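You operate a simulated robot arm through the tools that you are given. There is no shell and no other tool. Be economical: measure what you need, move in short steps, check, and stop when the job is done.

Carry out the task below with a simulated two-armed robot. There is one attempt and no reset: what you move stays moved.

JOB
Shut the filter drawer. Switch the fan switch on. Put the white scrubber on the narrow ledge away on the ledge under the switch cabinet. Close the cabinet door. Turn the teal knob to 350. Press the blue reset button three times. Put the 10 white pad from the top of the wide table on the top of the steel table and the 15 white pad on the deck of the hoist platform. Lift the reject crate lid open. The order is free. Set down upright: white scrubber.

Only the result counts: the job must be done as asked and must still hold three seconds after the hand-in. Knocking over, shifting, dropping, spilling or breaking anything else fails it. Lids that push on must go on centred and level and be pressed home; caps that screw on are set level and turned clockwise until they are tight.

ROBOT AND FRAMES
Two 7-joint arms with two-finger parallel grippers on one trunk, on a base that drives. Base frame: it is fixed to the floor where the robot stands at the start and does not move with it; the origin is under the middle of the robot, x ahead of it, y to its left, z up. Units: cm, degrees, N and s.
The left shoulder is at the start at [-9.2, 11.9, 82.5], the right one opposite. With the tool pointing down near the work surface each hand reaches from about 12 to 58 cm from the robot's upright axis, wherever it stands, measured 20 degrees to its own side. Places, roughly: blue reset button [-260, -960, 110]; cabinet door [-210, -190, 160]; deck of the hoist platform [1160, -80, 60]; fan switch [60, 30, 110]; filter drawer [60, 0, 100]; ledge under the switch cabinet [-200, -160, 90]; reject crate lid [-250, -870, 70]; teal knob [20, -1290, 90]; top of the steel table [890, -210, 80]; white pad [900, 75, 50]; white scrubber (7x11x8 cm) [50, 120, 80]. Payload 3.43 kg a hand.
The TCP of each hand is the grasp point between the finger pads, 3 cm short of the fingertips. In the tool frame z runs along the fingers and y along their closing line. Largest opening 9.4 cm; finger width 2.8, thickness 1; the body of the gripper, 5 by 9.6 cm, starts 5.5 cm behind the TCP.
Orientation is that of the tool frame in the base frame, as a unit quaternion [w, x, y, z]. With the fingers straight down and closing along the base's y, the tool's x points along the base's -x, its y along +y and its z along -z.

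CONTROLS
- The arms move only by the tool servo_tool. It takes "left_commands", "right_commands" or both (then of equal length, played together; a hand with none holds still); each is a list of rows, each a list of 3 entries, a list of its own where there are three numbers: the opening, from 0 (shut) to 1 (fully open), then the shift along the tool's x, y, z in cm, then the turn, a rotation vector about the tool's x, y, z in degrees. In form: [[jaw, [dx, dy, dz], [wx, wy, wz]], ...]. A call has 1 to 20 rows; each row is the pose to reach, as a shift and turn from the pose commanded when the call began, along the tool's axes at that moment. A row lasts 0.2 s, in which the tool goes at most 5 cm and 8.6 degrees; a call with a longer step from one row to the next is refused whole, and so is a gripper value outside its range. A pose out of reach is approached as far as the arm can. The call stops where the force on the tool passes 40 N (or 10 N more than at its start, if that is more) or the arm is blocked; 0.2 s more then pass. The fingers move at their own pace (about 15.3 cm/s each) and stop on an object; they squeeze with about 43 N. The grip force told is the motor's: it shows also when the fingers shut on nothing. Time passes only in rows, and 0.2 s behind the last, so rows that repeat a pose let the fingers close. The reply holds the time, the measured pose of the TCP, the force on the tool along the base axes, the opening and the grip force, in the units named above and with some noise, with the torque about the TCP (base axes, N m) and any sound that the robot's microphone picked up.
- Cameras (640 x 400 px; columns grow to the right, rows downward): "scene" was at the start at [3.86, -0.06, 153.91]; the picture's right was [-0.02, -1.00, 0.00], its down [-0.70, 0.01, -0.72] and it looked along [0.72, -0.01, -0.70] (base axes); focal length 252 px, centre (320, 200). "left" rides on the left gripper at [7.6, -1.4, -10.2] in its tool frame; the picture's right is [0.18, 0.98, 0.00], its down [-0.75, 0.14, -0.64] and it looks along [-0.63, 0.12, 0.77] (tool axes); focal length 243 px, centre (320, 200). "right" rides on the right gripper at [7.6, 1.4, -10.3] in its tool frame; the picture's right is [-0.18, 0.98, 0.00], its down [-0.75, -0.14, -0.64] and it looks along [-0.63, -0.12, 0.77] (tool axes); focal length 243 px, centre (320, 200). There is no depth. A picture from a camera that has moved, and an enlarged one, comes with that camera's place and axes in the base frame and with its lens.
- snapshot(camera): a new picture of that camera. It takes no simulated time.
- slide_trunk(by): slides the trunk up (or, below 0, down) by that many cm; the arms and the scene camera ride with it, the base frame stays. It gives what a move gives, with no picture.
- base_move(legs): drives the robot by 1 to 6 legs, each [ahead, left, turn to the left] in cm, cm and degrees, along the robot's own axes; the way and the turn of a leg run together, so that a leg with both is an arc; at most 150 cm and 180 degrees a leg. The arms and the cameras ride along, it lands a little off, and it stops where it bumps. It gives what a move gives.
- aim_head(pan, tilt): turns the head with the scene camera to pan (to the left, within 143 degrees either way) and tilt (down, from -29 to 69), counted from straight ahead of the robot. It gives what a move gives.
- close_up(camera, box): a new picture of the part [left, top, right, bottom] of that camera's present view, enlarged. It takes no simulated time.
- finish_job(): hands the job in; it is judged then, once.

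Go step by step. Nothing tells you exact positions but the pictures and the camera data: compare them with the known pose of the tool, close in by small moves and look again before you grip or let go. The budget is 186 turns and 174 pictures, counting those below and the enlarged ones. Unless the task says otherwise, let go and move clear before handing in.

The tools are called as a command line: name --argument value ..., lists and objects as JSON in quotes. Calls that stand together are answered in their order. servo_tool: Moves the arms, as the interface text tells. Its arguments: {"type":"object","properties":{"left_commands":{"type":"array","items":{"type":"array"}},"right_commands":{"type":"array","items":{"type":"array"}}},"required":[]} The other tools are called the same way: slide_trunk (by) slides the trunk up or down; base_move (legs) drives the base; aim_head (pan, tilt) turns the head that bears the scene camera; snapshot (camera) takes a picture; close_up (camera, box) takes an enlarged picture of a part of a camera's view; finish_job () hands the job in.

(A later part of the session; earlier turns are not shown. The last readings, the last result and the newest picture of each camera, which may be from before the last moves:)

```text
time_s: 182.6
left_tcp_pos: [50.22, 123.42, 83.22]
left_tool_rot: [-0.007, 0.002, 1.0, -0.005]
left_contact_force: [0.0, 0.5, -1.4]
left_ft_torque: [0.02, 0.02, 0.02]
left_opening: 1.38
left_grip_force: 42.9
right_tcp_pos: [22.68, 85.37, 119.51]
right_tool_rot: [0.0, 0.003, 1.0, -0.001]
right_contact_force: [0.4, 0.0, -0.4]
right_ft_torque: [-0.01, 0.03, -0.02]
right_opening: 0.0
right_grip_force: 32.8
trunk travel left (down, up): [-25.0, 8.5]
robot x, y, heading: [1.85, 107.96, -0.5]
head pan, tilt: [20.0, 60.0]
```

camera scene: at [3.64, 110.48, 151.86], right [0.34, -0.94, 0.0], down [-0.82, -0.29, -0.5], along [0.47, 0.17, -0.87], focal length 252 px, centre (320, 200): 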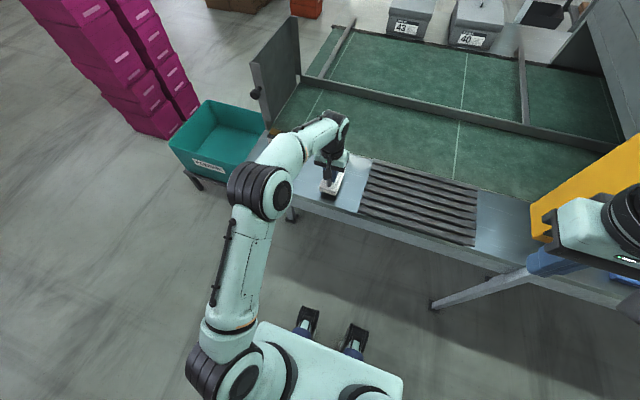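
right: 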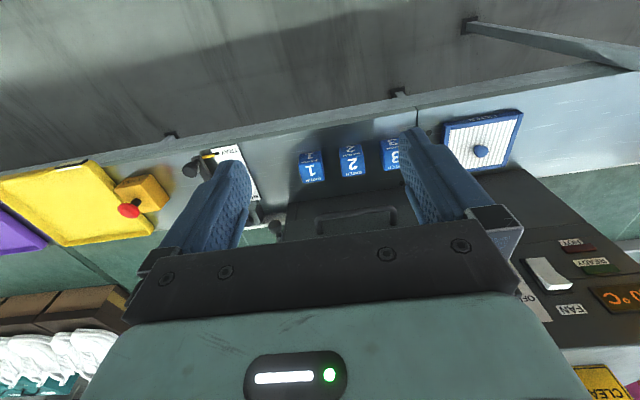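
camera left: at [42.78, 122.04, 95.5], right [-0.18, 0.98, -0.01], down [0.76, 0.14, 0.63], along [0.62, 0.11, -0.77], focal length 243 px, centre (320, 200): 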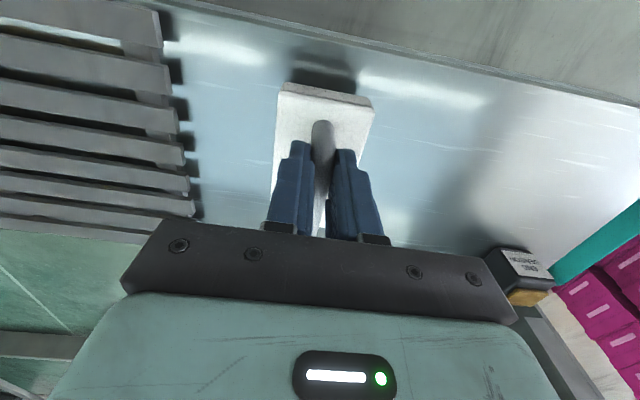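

servo_tool --left_commands '[[0, [0, 0, 0.3], [0, 0, 0]], [0, [0, 0, 0.6], [0, 0, 0]], [0, [0, 0, 0.9], [0, 0, 0]], [0, [0, 0, 1.2], [0, 0, 0]]]'

snapshot --camera "left"

```text
time_s: 183.8
left_tcp_pos: [50.28, 123.31, 82.62]
left_tool_rot: [0.001, 0.002, 1.0, -0.007]
left_contact_force: [-4.7, 0.1, 12.8]
left_ft_torque: [0.14, 0.51, 0.05]
left_opening: 1.4
left_grip_force: 42.9
right_tcp_pos: [22.52, 85.48, 119.45]
right_tool_rot: [0.0, 0.003, 1.0, 0.0]
right_contact_force: [0.1, 0.3, -0.8]
right_ft_torque: [0.0, 0.02, 0.0]
right_opening: 0.01
right_grip_force: 32.7
trunk travel left (down, up): [-25.0, 8.5]
robot x, y, heading: [1.67, 107.81, -0.4]
head pan, tilt: [20.0, 60.0]
stopped in row 4 (left hand): the force on the tool passed its limit at 41 N (the readings are from after the stop); the commanded pose is now the measured one
```

```text
112 pictures are left
camera left: at [42.77, 121.89, 92.87], right [-0.18, 0.98, -0.01], down [0.75, 0.15, 0.64], along [0.63, 0.11, -0.77], focal length 243 px, centre (320, 200)
```

left: 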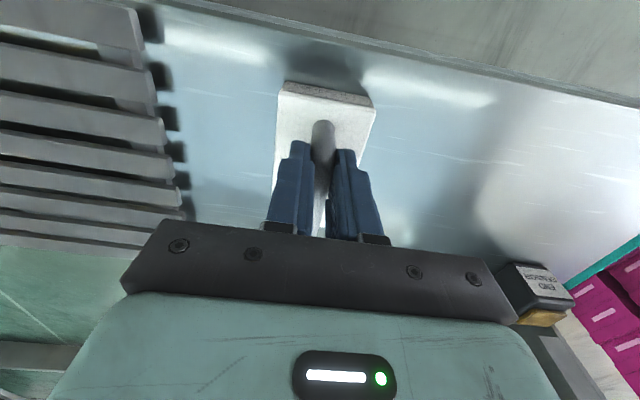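

It is landed (ledge z≈75). I open, rise, and pitch the hand 45° forward for regripping.

servo_tool --left_commands '[[1, [0, 0, 0], [0, 0, 0]], [1, [0, 0, 0], [0, 0, 0]], [1, [0, 0, -4], [0, 0, 0]], [1, [0, 0, -8], [0, 0, 0]], [1, [0, 0, -11], [0, -8, 0]], [1, [0, 0, -11], [0, -16, 0]], [1, [0, 0, -11], [0, -24, 0]], [1, [0, 0, -11], [0, -32, 0]], [1, [0, 0, -11], [0, -40, 0]], [1, [-1, 0, -11], [0, -45, 0]]]'

aim_head --pan 15 --tilt 45

close_up --camera "scene" --box '[240, 180, 400, 280]'

snapshot --camera "left"

```text
time_s: 185.9
left_tcp_pos: [51.41, 123.32, 93.43]
left_tool_rot: [0.383, -0.001, 0.924, -0.006]
left_contact_force: [0.0, 0.7, 0.5]
left_ft_torque: [0.02, 0.01, 0.0]
left_opening: 9.39
left_grip_force: 0.1
right_tcp_pos: [22.63, 85.37, 119.41]
right_tool_rot: [0.0, 0.002, 1.0, 0.0]
right_contact_force: [-0.2, 0.0, 0.0]
right_ft_torque: [0.01, 0.02, 0.03]
right_opening: 0.0
right_grip_force: 33.3
trunk travel left (down, up): [-25.0, 8.5]
robot x, y, heading: [1.54, 107.84, -0.4]
head pan, tilt: [20.0, 60.0]
```

```text
time_s: 186.7
left_tcp_pos: [51.42, 123.52, 93.43]
left_tool_rot: [0.382, 0.0, 0.924, -0.007]
left_contact_force: [0.9, -0.2, 0.2]
left_ft_torque: [-0.02, -0.01, 0.0]
left_opening: 9.4
left_grip_force: 0.1
right_tcp_pos: [22.56, 85.53, 119.46]
right_tool_rot: [0.0, 0.003, 1.0, 0.0]
right_contact_force: [0.2, 0.9, -0.4]
right_ft_torque: [-0.01, 0.05, -0.02]
right_opening: 0.01
right_grip_force: 33.0
trunk travel left (down, up): [-25.0, 8.5]
robot x, y, heading: [1.76, 108.38, -0.3]
head pan, tilt: [15.0, 45.0]
```

```text
4.00 times, centred on (320, 230) of scene
camera zoom: at [5.21, 110.3, 153.81], right [0.25, -0.97, 0.0], down [-0.68, -0.18, -0.71], along [0.68, 0.18, -0.71], focal length 1010 px, centre (320, 80)
```

zoom: 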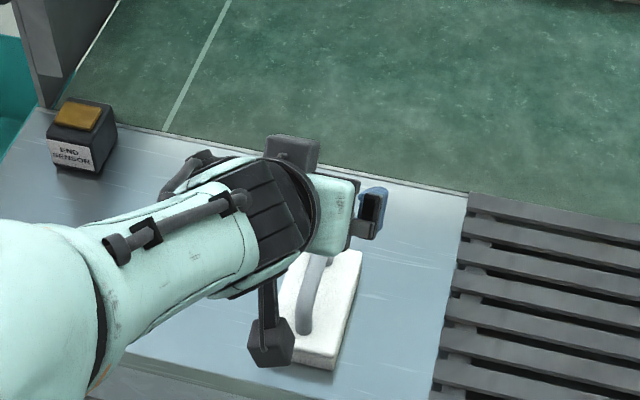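

```text
110 pictures are left
camera left: at [38.82, 122.01, 95.33], right [-0.13, 0.98, -0.14], down [0.08, 0.15, 0.98], along [0.99, 0.11, -0.1], focal length 243 px, centre (320, 200)
```

left: 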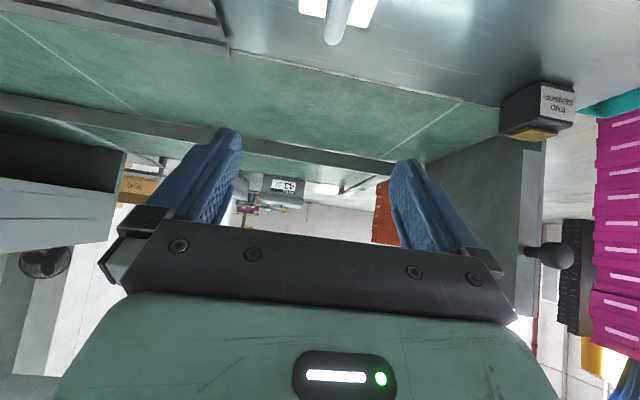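

The bar is centred below the hand at x≈51. I descend straight to bar height and close.

servo_tool --left_commands '[[1, [2.8, -0.2, 2.8], [0, 0, 0]], [1, [5.6, -0.2, 5.6], [0, 0, 0]], [1, [7.2, -0.2, 7.2], [0, 0, 0]], [1, [8.0, -0.2, 8.0], [0, 0, 0]], [0, [8.0, -0.2, 8.0], [0, 0, 0]], [0, [8.0, -0.2, 8.0], [0, 0, 0]], [0, [8.0, -0.2, 8.0], [0, 0, 0]]]'

close_up --camera "scene" --box '[240, 180, 400, 280]'

snapshot --camera "left"

```text
time_s: 188.3
left_tcp_pos: [51.3, 122.97, 81.96]
left_tool_rot: [0.382, -0.001, 0.924, -0.007]
left_contact_force: [-0.2, -1.0, 0.2]
left_ft_torque: [0.01, -0.05, -0.02]
left_opening: 1.79
left_grip_force: 43.2
right_tcp_pos: [22.58, 85.62, 119.45]
right_tool_rot: [-0.001, 0.003, 1.0, 0.0]
right_contact_force: [0.7, 0.3, 0.3]
right_ft_torque: [0.01, -0.03, -0.01]
right_opening: 0.0
right_grip_force: 33.1
trunk travel left (down, up): [-25.0, 8.5]
robot x, y, heading: [1.52, 108.39, -0.6]
head pan, tilt: [15.0, 45.0]
```

```text
4.00 times, centred on (320, 230) of scene
camera zoom: at [5.22, 110.3, 153.81], right [0.25, -0.97, 0.0], down [-0.68, -0.18, -0.71], along [0.68, 0.18, -0.71], focal length 1010 px, centre (320, 80)
```

zoom: 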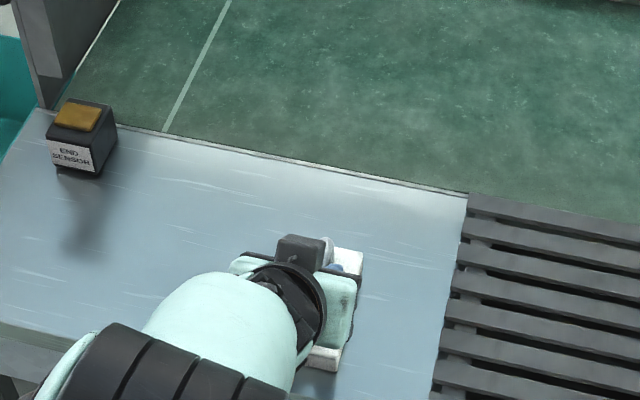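

```text
108 pictures are left
camera left: at [38.86, 121.55, 83.89], right [-0.13, 0.98, -0.14], down [0.08, 0.15, 0.98], along [0.99, 0.11, -0.1], focal length 243 px, centre (320, 200)
```

left: 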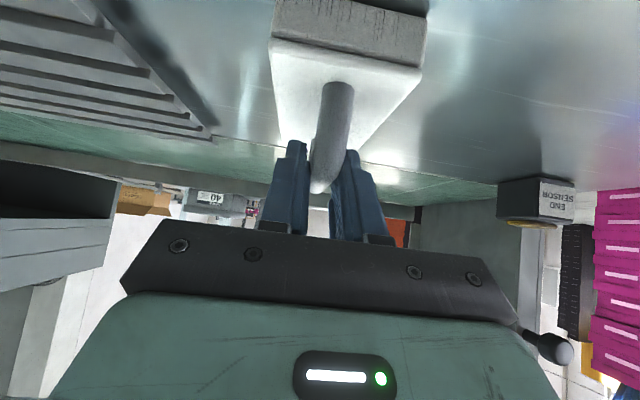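

The opening (1.79) shows the bar is not parallel to the pads. I'll open, yaw -6°, and close again.

servo_tool --left_commands '[[0.6, [0, 0, 0], [0, 0, 0]], [0.6, [0, 0, 0], [4.2, 0, 4.2]], [0.6, [0, 0, 0], [4.2, 0, 4.2]], [0, [0, 0, 0], [4.2, 0, 4.2]], [0, [0, 0, 0], [4.2, 0, 4.2]], [0, [0, 0, 0], [4.2, 0, 4.2]]]'

snapshot --camera "left"

```text
time_s: 189.7
left_tcp_pos: [51.41, 123.06, 82.09]
left_tool_rot: [0.382, 0.047, 0.923, -0.026]
left_contact_force: [0.6, -1.0, 1.5]
left_ft_torque: [0.05, -0.06, 0.0]
left_opening: 1.79
left_grip_force: 43.4
right_tcp_pos: [22.56, 85.41, 119.51]
right_tool_rot: [0.0, 0.002, 1.0, 0.0]
right_contact_force: [0.3, 0.0, -0.2]
right_ft_torque: [-0.03, 0.04, -0.01]
right_opening: 0.0
right_grip_force: 33.1
trunk travel left (down, up): [-25.0, 8.5]
robot x, y, heading: [1.61, 108.34, -0.3]
head pan, tilt: [15.0, 45.0]
```

```text
107 pictures are left
camera left: at [38.77, 122.9, 83.91], right [-0.02, 0.99, -0.14], down [0.09, 0.14, 0.99], along [1.0, 0.01, -0.1], focal length 243 px, centre (320, 200)
```

left: 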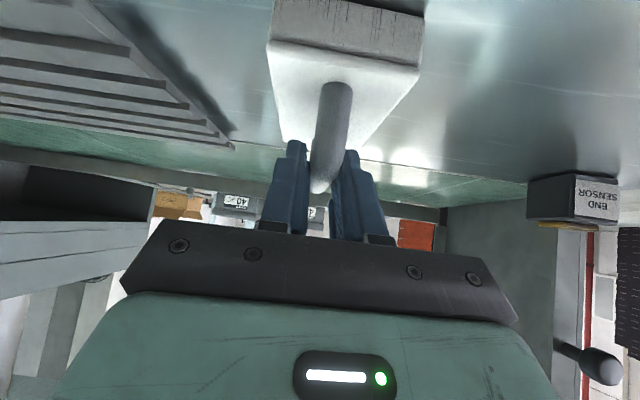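

The bar self-aligned; this grip is the full bar diameter, better than before. I lift and tuck it.

servo_tool --left_commands '[[0, [-2, 0, -2], [0, 0, 0]], [0, [-4.5, 0, -4.5], [0, 0, 0]], [0, [-7.5, 0, -7.5], [0, 0, 0]], [0, [-10, 0, -10], [0, 0, 0]], [0, [-11, 0, -14], [0, 0, 0]], [0, [-11, 0, -18.5], [0, 0, 0]], [0, [-10, 0, -23], [0, 0, 0]]]'

snapshot --camera "left"

close_up --camera "scene" --box '[200, 130, 440, 280]'

```text
time_s: 191.3
left_tcp_pos: [42.27, 124.37, 105.44]
left_tool_rot: [0.383, 0.047, 0.922, -0.026]
left_contact_force: [-1.3, -0.3, -0.9]
left_ft_torque: [0.02, -0.02, 0.03]
left_opening: 1.78
left_grip_force: 43.5
right_tcp_pos: [22.3, 85.56, 119.48]
right_tool_rot: [0.001, 0.002, 1.0, 0.001]
right_contact_force: [-1.0, 0.2, -0.1]
right_ft_torque: [-0.01, 0.0, 0.0]
right_opening: 0.0
right_grip_force: 32.6
trunk travel left (down, up): [-25.0, 8.5]
robot x, y, heading: [1.67, 108.11, -0.4]
head pan, tilt: [15.0, 45.0]
```

```text
106 pictures are left
camera left: at [29.64, 124.23, 107.29], right [-0.02, 0.99, -0.14], down [0.09, 0.14, 0.99], along [1.0, 0.01, -0.1], focal length 243 px, centre (320, 200)
```

left: 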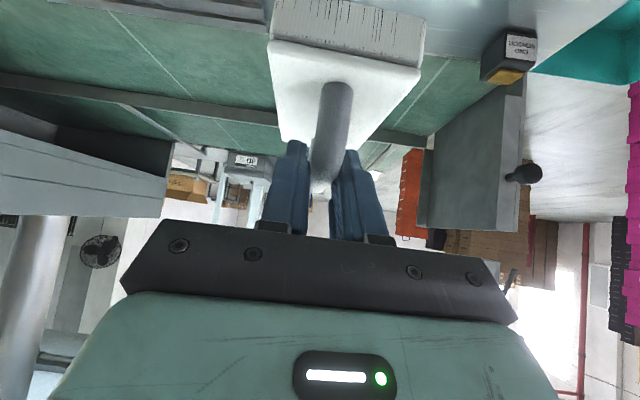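

```text
2.67 times, centred on (320, 205) of scene
camera zoom: at [5.1, 110.39, 153.81], right [0.25, -0.97, 0.0], down [-0.68, -0.18, -0.71], along [0.68, 0.18, -0.71], focal length 673 px, centre (320, 187)
```

zoom: 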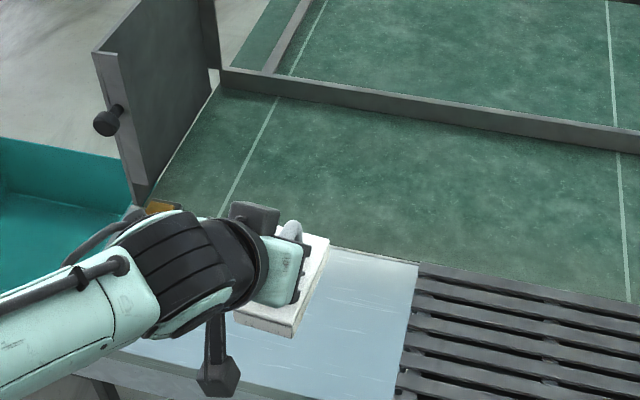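

It is held firmly. I drive off in stages, checking the grip.

base_move --legs '[[-60, 0, 0], [0, 0, 90.4]]'

base_move --legs '[[-150, 0, 0], [-150, 0, 0], [-57, 0, 0], [0, 131, 0]]'

aim_head --pan 0 --tilt 35

snapshot --camera "scene"

snapshot --camera "left"

```text
time_s: 198.7
left_tcp_pos: [-78.03, 147.76, 105.5]
left_tool_rot: [0.282, -0.638, 0.667, 0.26]
left_contact_force: [0.2, 0.2, -0.2]
left_ft_torque: [-0.04, -0.01, 0.0]
left_opening: 1.77
left_grip_force: 43.8
right_tcp_pos: [-38.18, 130.28, 119.43]
right_tool_rot: [0.0, 0.725, -0.689, 0.0]
right_contact_force: [0.2, 0.0, -0.3]
right_ft_torque: [-0.01, 0.01, 0.01]
right_opening: 0.0
right_grip_force: 32.9
trunk travel left (down, up): [-25.0, 8.5]
robot x, y, heading: [-59.72, 108.3, 93.0]
head pan, tilt: [15.0, 45.0]
```

```text
time_s: 227.0
left_tcp_pos: [-180.48, -220.17, 105.42]
left_tool_rot: [-0.272, 0.662, -0.645, -0.27]
left_contact_force: [-0.4, -0.8, -0.8]
left_ft_torque: [-0.02, -0.02, 0.04]
left_opening: 1.78
left_grip_force: 42.9
right_tcp_pos: [-139.39, -234.7, 119.51]
right_tool_rot: [0.0, 0.75, -0.662, 0.0]
right_contact_force: [0.3, -0.3, -0.2]
right_ft_torque: [-0.05, -0.01, 0.01]
right_opening: 0.02
right_grip_force: 32.6
trunk travel left (down, up): [-25.0, 8.5]
robot x, y, heading: [-159.24, -258.54, 97.2]
head pan, tilt: [15.0, 45.0]
```

```text
time_s: 227.8
left_tcp_pos: [-180.43, -220.04, 105.31]
left_tool_rot: [-0.271, 0.663, -0.644, -0.27]
left_contact_force: [0.5, -0.4, -1.5]
left_ft_torque: [-0.03, -0.02, 0.0]
left_opening: 1.79
left_grip_force: 42.6
right_tcp_pos: [-139.38, -234.67, 119.54]
right_tool_rot: [0.0, 0.749, -0.662, 0.0]
right_contact_force: [0.2, -0.2, 0.9]
right_ft_torque: [-0.02, 0.0, 0.0]
right_opening: 0.01
right_grip_force: 33.1
trunk travel left (down, up): [-25.0, 8.5]
robot x, y, heading: [-158.91, -258.42, 97.3]
head pan, tilt: [0.0, 35.0]
```

```text
104 pictures are left
camera scene: at [-159.61, -253.95, 155.29], right [0.99, 0.13, 0.0], down [0.07, -0.57, -0.82], along [-0.1, 0.81, -0.57], focal length 252 px, centre (320, 200)
```

scene: 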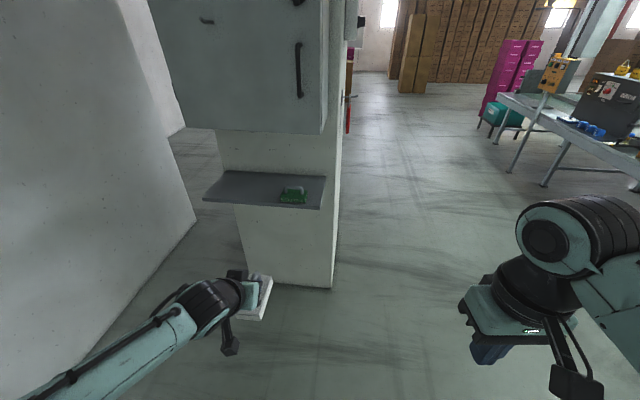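

```text
103 pictures are left
camera left: at [-178.65, -232.85, 107.25], right [-0.98, -0.15, -0.14], down [-0.15, 0.08, 0.98], along [-0.14, 0.99, -0.1], focal length 243 px, centre (320, 200)
```

left: 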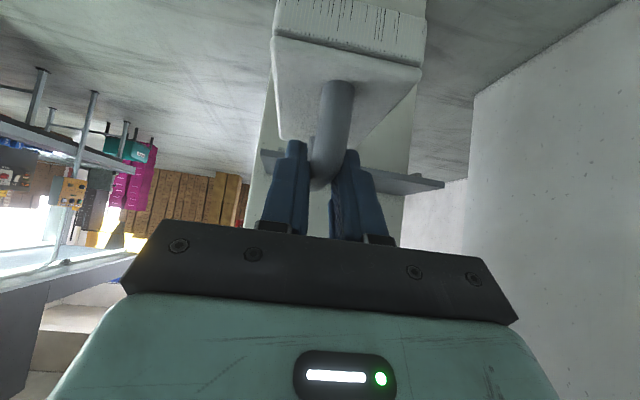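

The ledge top is z≈91, x -223…-169, y -169…-141, with the green brush at x≈-184. I'll align for placing at (-207,-157).

base_move --legs '[[0, 0, -7.3], [0, 31.6, 0], [30, 0, 0]]'

snapshot --camera "scene"

snapshot --camera "left"

```text
time_s: 233.4
left_tcp_pos: [-207.32, -187.81, 105.48]
left_tool_rot: [0.288, -0.621, 0.684, 0.252]
left_contact_force: [0.3, 0.6, -0.5]
left_ft_torque: [-0.01, -0.01, -0.02]
left_opening: 1.8
left_grip_force: 43.3
right_tcp_pos: [-168.35, -207.44, 119.44]
right_tool_rot: [0.0, 0.707, -0.707, 0.0]
right_contact_force: [0.0, 0.7, 1.5]
right_ft_torque: [0.03, -0.02, -0.01]
right_opening: 0.01
right_grip_force: 33.0
trunk travel left (down, up): [-25.0, 8.5]
robot x, y, heading: [-190.9, -228.18, 90.2]
head pan, tilt: [0.0, 35.0]
```

```text
102 pictures are left
camera scene: at [-190.89, -224.01, 155.29], right [1.0, 0.0, 0.0], down [0.0, -0.57, -0.82], along [0.0, 0.82, -0.57], focal length 252 px, centre (320, 200)
```

scene: 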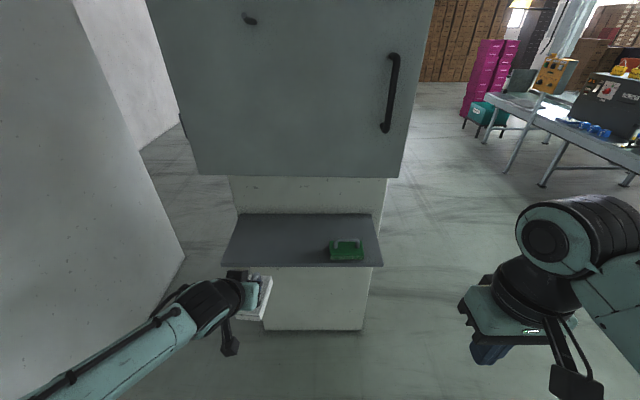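

```text
101 pictures are left
camera left: at [-207.16, -200.75, 107.24], right [-0.99, -0.03, -0.14], down [-0.14, 0.09, 0.98], along [-0.02, 1.0, -0.1], focal length 243 px, centre (320, 200)
```

left: 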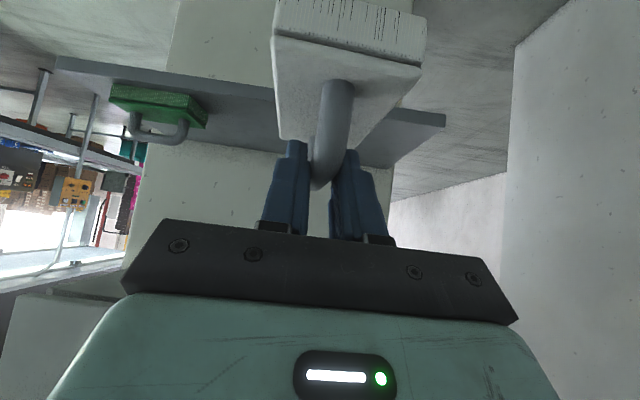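

The geometry agrees. I drive 17 cm closer, then extend over the ledge.

base_move --legs '[[17, 0, 0]]'

snapshot --camera "left"

```text
time_s: 234.8
left_tcp_pos: [-207.62, -171.26, 105.46]
left_tool_rot: [0.287, -0.623, 0.682, 0.253]
left_contact_force: [0.6, 0.5, -1.2]
left_ft_torque: [0.0, 0.01, 0.02]
left_opening: 1.75
left_grip_force: 43.3
right_tcp_pos: [-168.54, -190.65, 119.55]
right_tool_rot: [0.0, 0.709, -0.705, 0.0]
right_contact_force: [-0.1, 0.6, 0.2]
right_ft_torque: [-0.04, -0.02, -0.01]
right_opening: 0.01
right_grip_force: 33.0
trunk travel left (down, up): [-25.0, 8.5]
robot x, y, heading: [-190.86, -212.06, 90.3]
head pan, tilt: [0.0, 35.0]
```

```text
100 pictures are left
camera left: at [-207.38, -184.14, 107.24], right [-0.99, -0.04, -0.14], down [-0.15, 0.09, 0.98], along [-0.02, 0.99, -0.1], focal length 243 px, centre (320, 200)
```

left: 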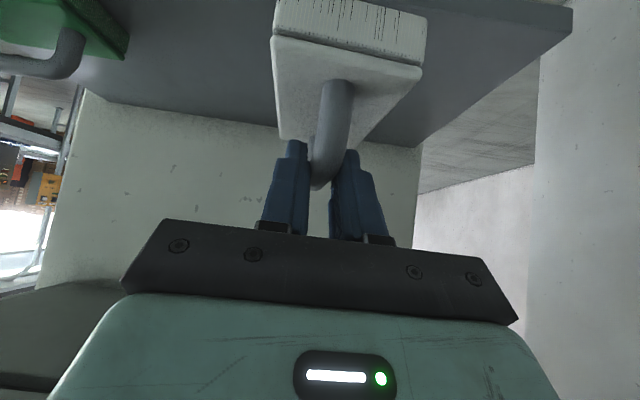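

I extend forward 13.5 cm over the ledge and lower gently.

servo_tool --left_commands '[[0, [-2.8, 0.2, 2.8], [0, 0, 0]], [0, [-5.6, 0.5, 5.6], [0, 0, 0]], [0, [-8.4, 0.8, 8.4], [0, 0, 0]], [0, [-9.6, 1, 9.6], [0, 0, 0]], [0, [-7.5, 1, 11.7], [0, 0, 0]], [0, [-6.4, 1, 12.8], [0, 0, 0]], [0, [-5.7, 1, 13.5], [0, 0, 0]], [0, [-5.3, 1, 13.9], [0, 0, 0]]]'

snapshot --camera "left"

close_up --camera "scene" --box '[160, 200, 440, 375]'

```text
time_s: 236.6
left_tcp_pos: [-207.17, -157.71, 99.2]
left_tool_rot: [0.287, -0.623, 0.683, 0.253]
left_contact_force: [0.1, 0.0, -1.3]
left_ft_torque: [-0.02, 0.03, -0.05]
left_opening: 1.77
left_grip_force: 42.9
right_tcp_pos: [-168.59, -190.71, 119.51]
right_tool_rot: [0.0, 0.71, -0.704, 0.0]
right_contact_force: [-0.8, 0.2, -0.1]
right_ft_torque: [0.03, -0.01, 0.02]
right_opening: 0.0
right_grip_force: 32.9
trunk travel left (down, up): [-25.0, 8.5]
robot x, y, heading: [-190.77, -212.05, 90.3]
head pan, tilt: [0.0, 35.0]
```

```text
99 pictures are left
camera left: at [-206.98, -170.66, 101.12], right [-0.99, -0.04, -0.14], down [-0.15, 0.09, 0.98], along [-0.02, 0.99, -0.1], focal length 243 px, centre (320, 200)
```

left: 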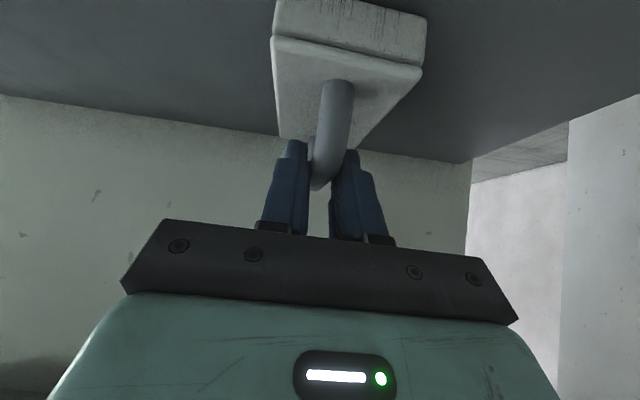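

```text
2.29 times, centred on (300, 288) of scene
camera zoom: at [-190.98, -207.38, 155.29], right [1.0, 0.01, 0.0], down [0.0, -0.57, -0.82], along [-0.01, 0.82, -0.57], focal length 577 px, centre (366, 0)
```

zoom: 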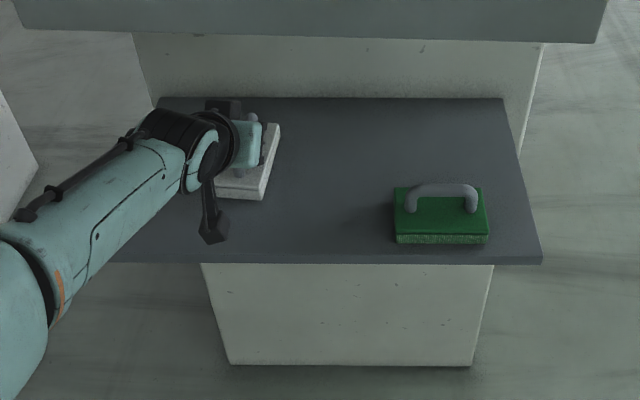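

It is above the ledge. I continue down until contact.

servo_tool --left_commands '[[0, [0.2, 0, 0.2], [0, 0, 0]], [0, [0.4, 0, 0.4], [0, 0, 0]], [0, [0.6, 0, 0.6], [0, 0, 0]], [0, [0.75, 0, 0.75], [0, 0, 0]]]'

```text
time_s: 237.7
left_tcp_pos: [-207.21, -157.6, 99.23]
left_tool_rot: [0.296, -0.621, 0.678, 0.259]
left_contact_force: [-0.5, -3.7, 10.5]
left_ft_torque: [-0.7, 0.09, 0.03]
left_opening: 1.8
left_grip_force: 43.4
right_tcp_pos: [-168.56, -190.72, 119.52]
right_tool_rot: [0.0, 0.71, -0.705, 0.0]
right_contact_force: [0.2, 0.3, 0.3]
right_ft_torque: [-0.01, -0.01, -0.01]
right_opening: 0.01
right_grip_force: 33.0
trunk travel left (down, up): [-25.0, 8.5]
robot x, y, heading: [-190.83, -211.93, 90.2]
head pan, tilt: [0.0, 35.0]
stopped in row 4 (left hand): the force on the tool passed its limit at 40 N (the readings are from after the stop); the commanded pose is now the measured one
```

It is on the ledge. I release and withdraw backwards.

servo_tool --left_commands '[[1, [0, 0, 0], [0, 0, 0]], [1, [0, 0, 0], [0, 0, 0]], [1, [0, 0, 0], [0, 0, 0]], [1, [0.6, 0, -2], [0, 0, 0]], [1, [1.1, 0, -5], [0, 0, 0]], [1, [2.1, 0, -9], [0, 0, 0]], [1, [3.1, 0, -13], [0, 0, 0]], [1, [4.1, 0, -17], [0, 0, 0]]]'

snapshot --camera "left"

close_up --camera "scene" --box '[160, 150, 440, 325]'

```text
time_s: 239.5
left_tcp_pos: [-208.83, -172.69, 107.88]
left_tool_rot: [0.295, -0.62, 0.68, 0.258]
left_contact_force: [0.4, 0.1, -0.3]
left_ft_torque: [0.03, -0.03, 0.04]
left_opening: 9.39
left_grip_force: 0.0
right_tcp_pos: [-168.62, -190.66, 119.46]
right_tool_rot: [0.0, 0.709, -0.705, -0.001]
right_contact_force: [0.3, 0.0, 0.1]
right_ft_torque: [0.07, 0.02, -0.01]
right_opening: 0.03
right_grip_force: 33.4
trunk travel left (down, up): [-25.0, 8.5]
robot x, y, heading: [-190.68, -211.86, 90.6]
head pan, tilt: [0.0, 35.0]
```

```text
97 pictures are left
camera left: at [-208.57, -185.55, 109.54], right [-0.99, -0.03, -0.15], down [-0.15, 0.08, 0.99], along [-0.02, 1.0, -0.08], focal length 243 px, centre (320, 200)
```

left: 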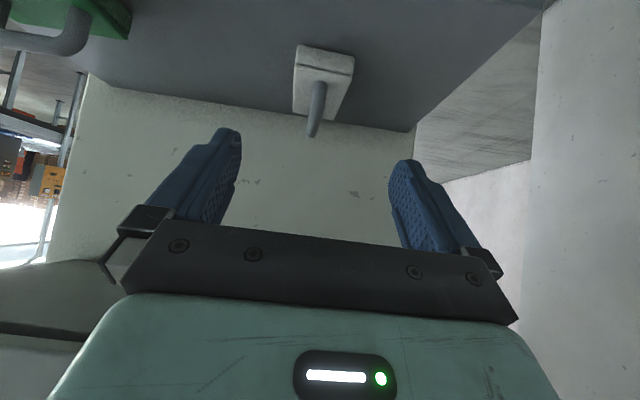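

```text
2.29 times, centred on (300, 238) of scene
camera zoom: at [-191.0, -207.52, 155.3], right [1.0, 0.01, 0.0], down [0.0, -0.57, -0.82], along [-0.01, 0.82, -0.57], focal length 577 px, centre (366, 114)
```

zoom: 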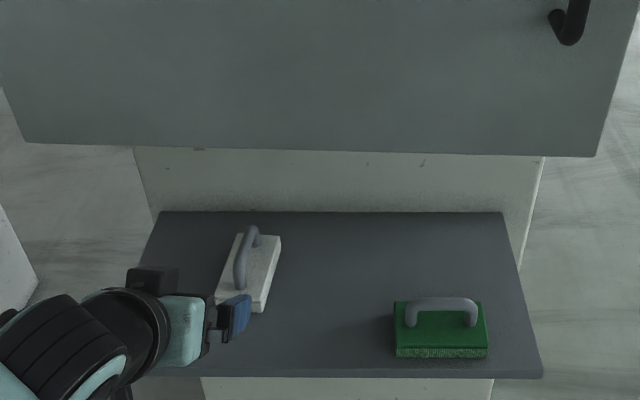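

The scrubber stands upright on the ledge. Next I back away, fold the arm, and turn to look along the aisle to the south.

base_move --legs '[[-45, 0, 0], [0, -75, 0]]'

servo_tool --left_commands '[[0, [0, 0, -1], [0, 8, 0]], [0, [-1, 0, -2], [0, 16, 0]], [0, [-2, 0, -3], [0, 24, 0]], [0, [-3, 0, -4], [0, 32, 0]], [0, [-4, 0, -6], [0, 40, 0]], [0, [-4, 0, -9], [0, 43, 0]]]'

base_move --legs '[[0, 0, 179]]'

aim_head --pan 0 --tilt 10

snapshot --camera "scene"

```text
time_s: 248.9
left_tcp_pos: [-132.0, -216.57, 107.93]
left_tool_rot: [0.294, -0.62, 0.68, 0.258]
left_contact_force: [0.2, -0.2, 0.2]
left_ft_torque: [-0.01, 0.0, 0.0]
left_opening: 9.4
left_grip_force: 0.2
right_tcp_pos: [-91.93, -234.76, 119.54]
right_tool_rot: [0.0, 0.708, -0.706, 0.001]
right_contact_force: [-0.2, -0.1, 0.2]
right_ft_torque: [0.01, 0.01, -0.03]
right_opening: 0.01
right_grip_force: 32.9
trunk travel left (down, up): [-25.0, 8.5]
robot x, y, heading: [-114.35, -255.77, 90.5]
head pan, tilt: [0.0, 35.0]
```

```text
time_s: 250.3
left_tcp_pos: [-132.58, -220.21, 117.06]
left_tool_rot: [0.024, -0.67, 0.741, 0.012]
left_contact_force: [-0.9, -0.8, -0.6]
left_ft_torque: [0.02, -0.02, -0.01]
left_opening: 0.0
left_grip_force: 32.5
right_tcp_pos: [-91.98, -234.91, 119.4]
right_tool_rot: [-0.001, 0.709, -0.705, -0.002]
right_contact_force: [0.1, -0.1, -0.1]
right_ft_torque: [0.01, 0.0, -0.03]
right_opening: 0.01
right_grip_force: 33.5
trunk travel left (down, up): [-25.0, 8.5]
robot x, y, heading: [-114.59, -255.59, 90.2]
head pan, tilt: [0.0, 35.0]
```

```text
time_s: 257.8
left_tcp_pos: [-99.6, -293.22, 116.92]
left_tool_rot: [0.011, 0.772, 0.635, -0.026]
left_contact_force: [0.0, -0.4, -0.2]
left_ft_torque: [0.03, -0.04, -0.02]
left_opening: 0.0
left_grip_force: 33.2
right_tcp_pos: [-138.79, -274.9, 119.52]
right_tool_rot: [0.0, 0.739, 0.674, 0.0]
right_contact_force: [-0.4, 0.1, 0.5]
right_ft_torque: [-0.03, -0.02, 0.0]
right_opening: 0.0
right_grip_force: 33.3
trunk travel left (down, up): [-25.0, 8.5]
robot x, y, heading: [-114.31, -256.08, -95.2]
head pan, tilt: [0.0, 35.0]
```

```text
time_s: 258.7
left_tcp_pos: [-99.65, -293.21, 116.97]
left_tool_rot: [0.009, 0.772, 0.635, -0.026]
left_contact_force: [0.7, 1.0, 0.4]
left_ft_torque: [0.0, -0.03, 0.01]
left_opening: 0.0
left_grip_force: 32.2
right_tcp_pos: [-138.83, -274.74, 119.5]
right_tool_rot: [0.001, 0.738, 0.675, 0.0]
right_contact_force: [-0.7, 0.1, 0.2]
right_ft_torque: [0.01, 0.04, -0.04]
right_opening: 0.0
right_grip_force: 33.0
trunk travel left (down, up): [-25.0, 8.5]
robot x, y, heading: [-114.34, -256.23, -95.2]
head pan, tilt: [0.0, 10.0]
```

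```text
95 pictures are left
camera scene: at [-114.81, -260.79, 159.3], right [-1.0, 0.09, 0.0], down [0.02, 0.17, -0.98], along [-0.09, -0.98, -0.17], focal length 252 px, centre (320, 200)
```

scene: 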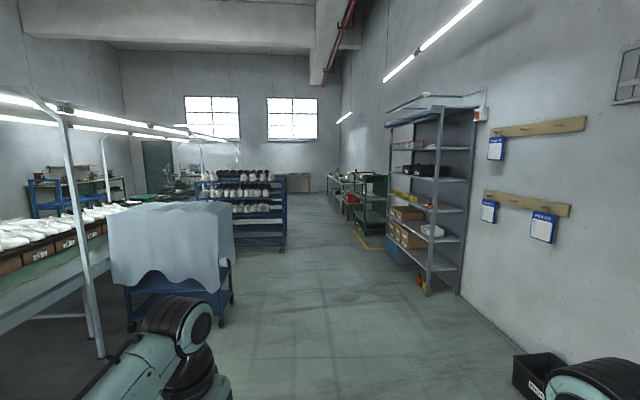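

The aisle is clear around x≈-165. I drive south to about y=-790.

base_move --legs '[[0, 0, 5.2], [150, -50, 0], [150, 0, 0], [150, 0, 0], [80, 0, 0]]'

aim_head --pan -45 --tilt 20

snapshot --camera "scene"

```text
refused: leg 2 is longer than a leg can be; nothing moved
```

```text
time_s: 259.8
left_tcp_pos: [-99.65, -293.27, 116.97]
left_tool_rot: [0.011, 0.771, 0.636, -0.025]
left_contact_force: [0.0, 0.9, -0.7]
left_ft_torque: [0.04, -0.03, 0.0]
left_opening: 0.0
left_grip_force: 32.7
right_tcp_pos: [-138.76, -274.88, 119.38]
right_tool_rot: [0.0, 0.738, 0.674, 0.0]
right_contact_force: [-0.4, 0.0, 0.0]
right_ft_torque: [-0.06, -0.03, -0.03]
right_opening: 0.0
right_grip_force: 33.3
trunk travel left (down, up): [-25.0, 8.5]
robot x, y, heading: [-114.38, -255.94, -95.2]
head pan, tilt: [-45.0, 20.0]
```

```text
94 pictures are left
camera scene: at [-121.11, -257.5, 157.68], right [-0.64, 0.77, 0.0], down [0.26, 0.22, -0.94], along [-0.72, -0.6, -0.34], focal length 252 px, centre (320, 200)
```

scene: 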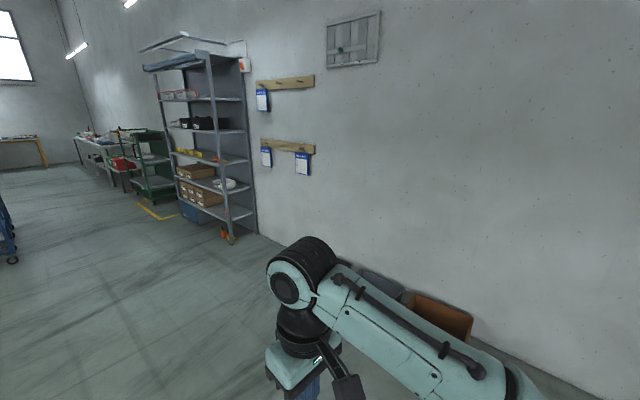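

base_move --legs '[[0, 0, 5.2], [140, -50, 0], [150, 0, 0], [150, 0, 0], [80, 0, 0]]'

snapshot --camera "scene"

```text
time_s: 285.7
left_tcp_pos: [-131.52, -812.54, 117.0]
left_tool_rot: [0.012, 0.733, 0.68, -0.025]
left_contact_force: [-0.1, 0.4, 1.1]
left_ft_torque: [0.0, 0.0, -0.04]
left_opening: 0.0
left_grip_force: 33.3
right_tcp_pos: [-172.52, -798.82, 119.48]
right_tool_rot: [0.0, 0.698, 0.716, 0.0]
right_contact_force: [0.8, 0.2, 0.4]
right_ft_torque: [0.04, 0.0, -0.01]
right_opening: 0.01
right_grip_force: 33.3
trunk travel left (down, up): [-25.0, 8.5]
robot x, y, heading: [-150.3, -777.39, -88.4]
head pan, tilt: [-45.0, 20.0]
```

```text
93 pictures are left
camera scene: at [-156.99, -779.5, 157.68], right [-0.73, 0.69, 0.0], down [0.24, 0.25, -0.94], along [-0.65, -0.68, -0.34], focal length 252 px, centre (320, 200)
```

scene: 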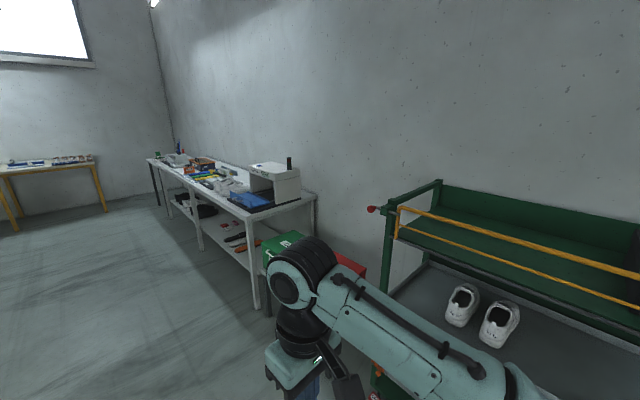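

A bench with a white box and a red/green crate are ahead on the right. I'll drive to y≈-870 and face the wall.

base_move --legs '[[93, 0, 0], [0, 0, -91.6]]'

aim_head --pan 15 --tilt 30

snapshot --camera "scene"

```text
time_s: 294.3
left_tcp_pos: [-182.06, -887.78, 116.99]
left_tool_rot: [-0.009, 0.999, -0.034, -0.026]
left_contact_force: [-1.0, 0.4, -0.3]
left_ft_torque: [-0.03, 0.05, -0.01]
left_opening: 0.0
left_grip_force: 33.0
right_tcp_pos: [-168.65, -846.65, 119.42]
right_tool_rot: [0.0, 1.0, 0.017, 0.0]
right_contact_force: [0.6, 0.3, -0.4]
right_ft_torque: [0.01, 0.0, 0.0]
right_opening: 0.0
right_grip_force: 32.8
trunk travel left (down, up): [-25.0, 8.5]
robot x, y, heading: [-147.04, -868.58, -178.1]
head pan, tilt: [-45.0, 20.0]
```

```text
time_s: 295.6
left_tcp_pos: [-182.07, -887.74, 116.92]
left_tool_rot: [-0.007, 0.999, -0.033, -0.025]
left_contact_force: [0.8, -1.1, 0.2]
left_ft_torque: [0.0, 0.01, 0.02]
left_opening: 0.01
left_grip_force: 33.3
right_tcp_pos: [-168.77, -846.67, 119.66]
right_tool_rot: [0.0, 1.0, 0.019, -0.001]
right_contact_force: [0.1, -0.8, -0.1]
right_ft_torque: [0.0, 0.0, -0.02]
right_opening: 0.0
right_grip_force: 33.6
trunk travel left (down, up): [-25.0, 8.5]
robot x, y, heading: [-147.19, -868.49, -178.1]
head pan, tilt: [15.0, 30.0]
```

```text
92 pictures are left
camera scene: at [-151.19, -870.9, 156.07], right [-0.29, 0.96, 0.0], down [0.48, 0.15, -0.87], along [-0.83, -0.25, -0.5], focal length 252 px, centre (320, 200)
```

scene: 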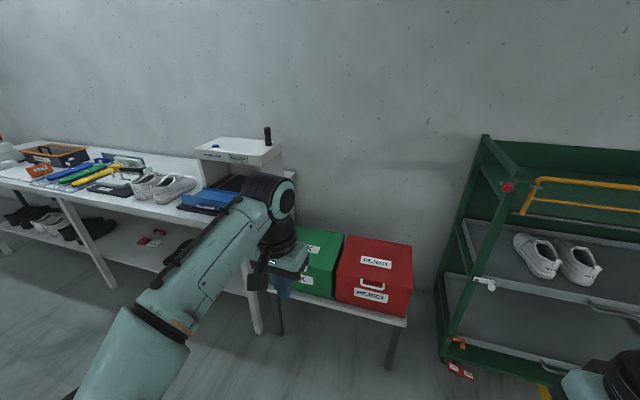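

The red REJECT crate has a lid handle on its front. Let me close up on it.

close_up --camera "scene" --box '[270, 215, 430, 315]'

close_up --camera "scene" --box '[160, 120, 320, 220]'

```text
4.00 times, centred on (350, 265) of scene
camera zoom: at [-151.19, -870.9, 156.07], right [-0.29, 0.96, 0.0], down [0.48, 0.15, -0.87], along [-0.83, -0.25, -0.5], focal length 1010 px, centre (200, -60)
```

zoom: 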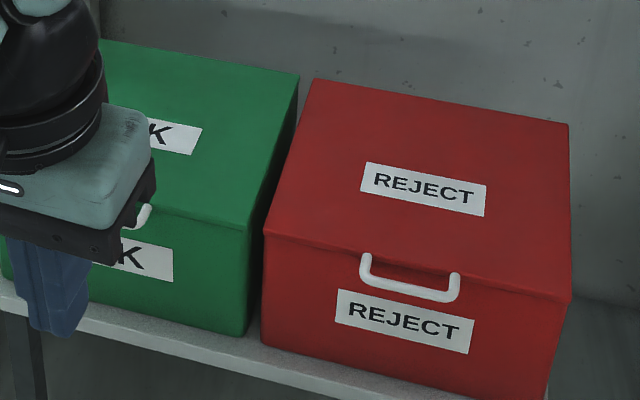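

```text
4.00 times, centred on (240, 170) of scene
camera zoom: at [-151.19, -870.9, 156.07], right [-0.29, 0.96, 0.0], down [0.48, 0.15, -0.87], along [-0.83, -0.25, -0.5], focal length 1010 px, centre (640, 320)
```

zoom: 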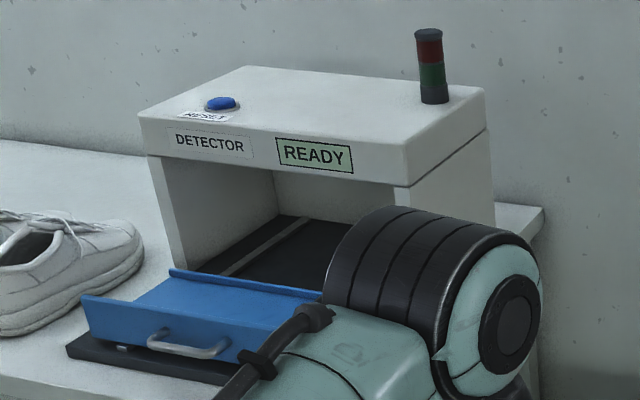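

The reject lid is hinged at the wall side (x≈-262), handle at about (-229,-871,67). I'll come closer and lower the trunk.

base_move --legs '[[0, 0, -1.9], [30, -12, 0]]'

servo_tool --left_commands '[[0, [4, -1, 0], [0, -8, 0]], [0, [6, -2, 1], [0, -16, 0]], [0, [8, -3, 2], [0, -24, 0]], [0, [9, -4, 4], [0, -32, 0]], [0, [9, -4, 8], [0, -40, 0]], [0, [9, -4, 12], [0, -48, 0]], [0, [9, -4, 16], [0, -56, 0]], [0, [9, -4, 20], [0, -64, 0]], [0, [9, -4, 24], [0, -72, 0]], [0, [9, -4, 28], [0, -80, 0]]]'

slide_trunk --by -15

snapshot --camera "left"

snapshot --camera "scene"

```text
time_s: 298.2
left_tcp_pos: [-212.94, -874.61, 116.93]
left_tool_rot: [-0.01, 0.998, -0.052, -0.025]
left_contact_force: [0.7, 0.5, -0.8]
left_ft_torque: [-0.02, -0.02, 0.01]
left_opening: 0.01
left_grip_force: 33.5
right_tcp_pos: [-198.11, -834.12, 119.54]
right_tool_rot: [0.0, 1.0, -0.002, 0.0]
right_contact_force: [0.1, -0.1, 0.0]
right_ft_torque: [0.02, -0.01, -0.02]
right_opening: 0.0
right_grip_force: 33.2
trunk travel left (down, up): [-25.0, 8.5]
robot x, y, heading: [-177.66, -856.9, 179.8]
head pan, tilt: [15.0, 30.0]
```

```text
time_s: 300.3
left_tcp_pos: [-199.11, -842.87, 110.45]
left_tool_rot: [0.414, -0.607, 0.205, 0.647]
left_contact_force: [0.1, 0.3, 0.5]
left_ft_torque: [0.02, -0.02, -0.01]
left_opening: 0.0
left_grip_force: 32.7
left hand out of reach, approached as far as the arm can: row 7, 8, 9, 10
right_tcp_pos: [-197.99, -833.94, 119.45]
right_tool_rot: [0.0, 1.0, -0.001, -0.001]
right_contact_force: [0.8, 0.0, -1.0]
right_ft_torque: [0.01, 0.04, -0.01]
right_opening: 0.02
right_grip_force: 33.1
trunk travel left (down, up): [-25.0, 8.5]
robot x, y, heading: [-177.21, -856.75, 180.0]
head pan, tilt: [15.0, 30.0]
stopped in row 10 (left hand): the arm was blocked; the commanded pose is now the measured one
```

```text
time_s: 302.0
left_tcp_pos: [-199.19, -842.73, 95.51]
left_tool_rot: [0.412, -0.607, 0.206, 0.647]
left_contact_force: [-0.4, -0.1, -0.3]
left_ft_torque: [-0.01, -0.01, 0.01]
left_opening: 0.0
left_grip_force: 33.3
right_tcp_pos: [-198.14, -834.05, 104.54]
right_tool_rot: [-0.001, 1.0, -0.001, 0.0]
right_contact_force: [-0.4, 0.4, -0.3]
right_ft_torque: [-0.01, 0.01, -0.01]
right_opening: 0.01
right_grip_force: 33.6
trunk travel left (down, up): [-10.0, 23.5]
robot x, y, heading: [-177.37, -856.29, 179.6]
head pan, tilt: [15.0, 30.0]
```

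```text
89 pictures are left
camera left: at [-191.09, -847.76, 86.71], right [-0.76, -0.51, -0.41], down [0.22, -0.79, 0.57], along [-0.61, 0.34, 0.71], focal length 243 px, centre (320, 200)
```

left: 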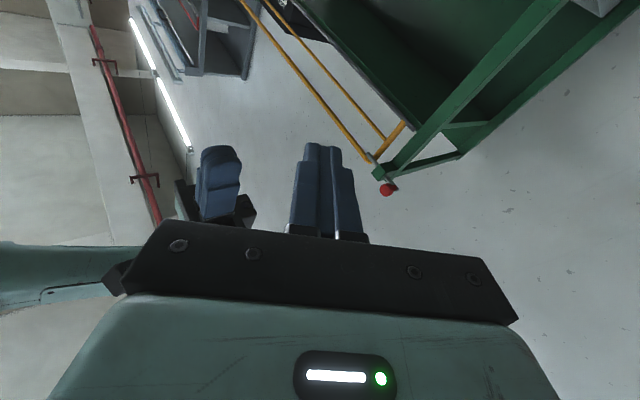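

```text
88 pictures are left
camera scene: at [-183.54, -858.96, 140.95], right [-0.26, 0.97, 0.0], down [0.48, 0.13, -0.87], along [-0.84, -0.22, -0.5], focal length 252 px, centre (320, 200)
```

scene: 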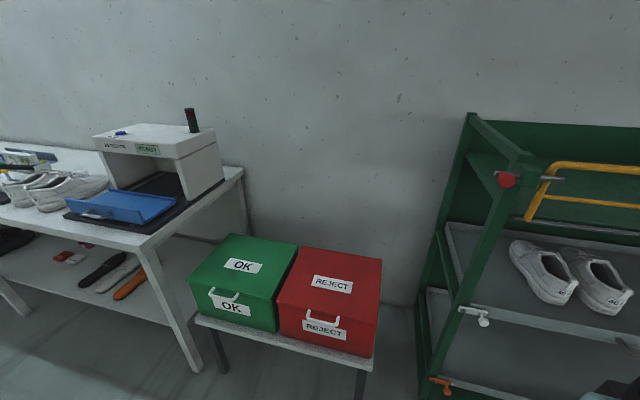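

The hand twisted close to the body. I'll bring it back to a clean forward pose away from the right hand.

servo_tool --left_commands '[[0, [-1.1, 3.6, -1.25], [-6.2, 3.4, 0.4]], [0, [-2.2, 7.1, -2.5], [-12.4, 6.9, 0.8]], [0, [-3.3, 10.7, -3.8], [-18.5, 10.3, 1.1]], [0, [-4.4, 14.3, -5], [-24.7, 13.8, 1.5]], [0, [-5.6, 17.8, -6.3], [-30.9, 17.2, 1.9]], [0, [-6.7, 21.4, -7.5], [-37, 20.7, 2.3]], [0, [-7.8, 25, -8.8], [-43.2, 24.1, 2.6]], [0, [-8.9, 28.5, -10], [-49.4, 27.6, 3]], [0, [-10, 32.1, -11.3], [-55.6, 31, 3.4]]]'

snapshot --camera "left"

snapshot --camera "scene"

```text
time_s: 304.0
left_tcp_pos: [-218.3, -872.66, 95.58]
left_tool_rot: [0.001, 0.867, 0.0, -0.499]
left_contact_force: [0.6, -0.2, -0.4]
left_ft_torque: [-0.02, -0.04, 0.01]
left_opening: 0.0
left_grip_force: 33.6
right_tcp_pos: [-198.2, -833.99, 104.49]
right_tool_rot: [0.0, 1.0, -0.002, 0.0]
right_contact_force: [0.8, 0.7, -0.6]
right_ft_torque: [0.0, -0.02, -0.02]
right_opening: 0.0
right_grip_force: 32.6
trunk travel left (down, up): [-10.0, 23.5]
robot x, y, heading: [-177.06, -856.38, 179.7]
head pan, tilt: [15.0, 30.0]
```

```text
87 pictures are left
camera left: at [-205.51, -871.39, 94.1], right [0.09, -0.98, -0.16], down [0.18, -0.14, 0.97], along [-0.98, -0.12, 0.16], focal length 243 px, centre (320, 200)
```

left: 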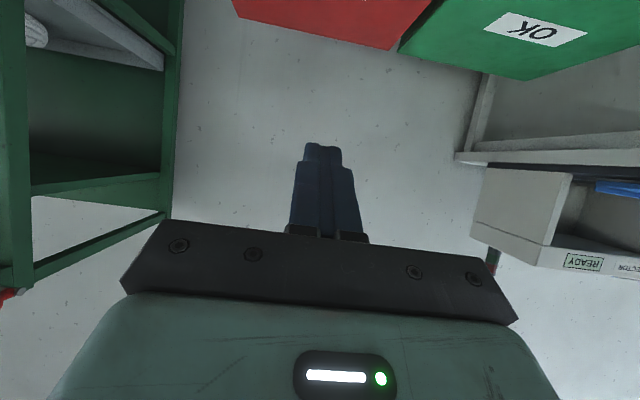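

```text
86 pictures are left
camera scene: at [-183.59, -858.96, 140.93], right [-0.26, 0.97, 0.0], down [0.48, 0.13, -0.87], along [-0.84, -0.22, -0.5], focal length 252 px, centre (320, 200)
```

scene: 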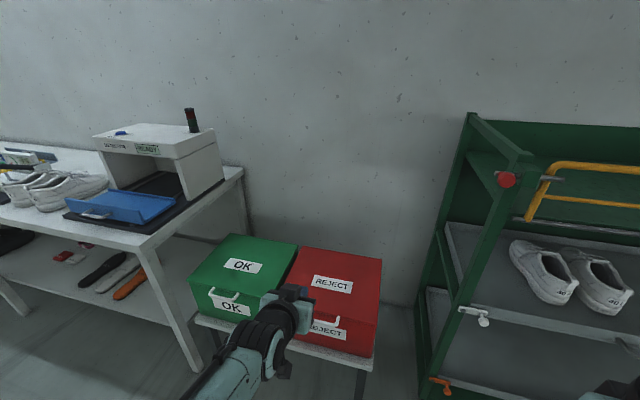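

The lid top is at z≈66, front x≈-236; the handle bar is near (-233,-871,65). I lower the hand in front of the crate and level the fingers.

servo_tool --left_commands '[[0, [4, -0.2, 1.5], [0, -2, 0]], [0, [8, -0.4, 3], [0, -5, 0]], [0, [12, -0.6, 4.6], [0, -8, 0]], [0, [16, -0.8, 6.1], [0, -11, 0]], [0, [20, -1, 7.6], [0, -14, 0]], [0, [24, -1.3, 9.2], [0, -17, 0]], [0, [28, -1.5, 10.7], [0, -20, 0]], [0, [31.7, -1.7, 12.2], [0, -20, 0]]]'

snapshot --camera "left"

snapshot --camera "scene"

```text
time_s: 305.8
left_tcp_pos: [-213.12, -871.0, 62.0]
left_tool_rot: [-0.001, 0.766, 0.0, -0.643]
left_contact_force: [0.8, -1.1, 0.4]
left_ft_torque: [-0.02, 0.01, 0.01]
left_opening: 0.0
left_grip_force: 33.3
right_tcp_pos: [-198.07, -834.07, 104.51]
right_tool_rot: [0.0, 1.0, -0.002, 0.0]
right_contact_force: [-0.4, -0.5, 0.4]
right_ft_torque: [-0.04, 0.01, 0.0]
right_opening: 0.0
right_grip_force: 32.8
trunk travel left (down, up): [-10.0, 23.5]
robot x, y, heading: [-177.46, -856.64, 179.5]
head pan, tilt: [15.0, 30.0]
```

```text
85 pictures are left
camera left: at [-201.61, -869.73, 56.36], right [0.03, -0.98, -0.18], down [0.5, -0.14, 0.85], along [-0.86, -0.12, 0.49], focal length 243 px, centre (320, 200)
```

left: 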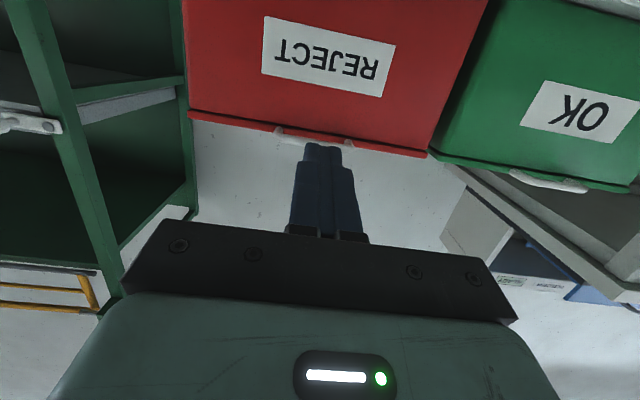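

```text
84 pictures are left
camera scene: at [-183.54, -858.95, 140.94], right [-0.26, 0.97, 0.0], down [0.48, 0.13, -0.87], along [-0.84, -0.22, -0.5], focal length 252 px, centre (320, 200)
```

scene: 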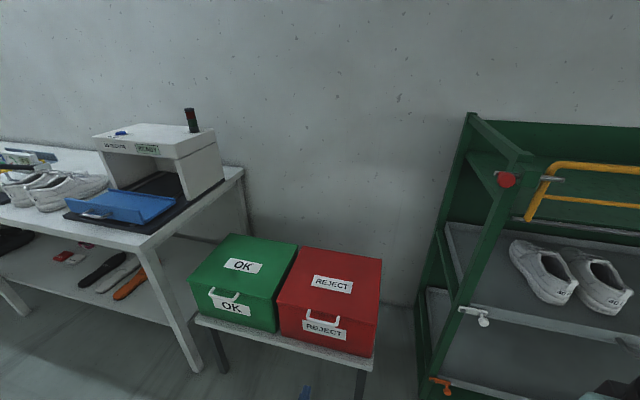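

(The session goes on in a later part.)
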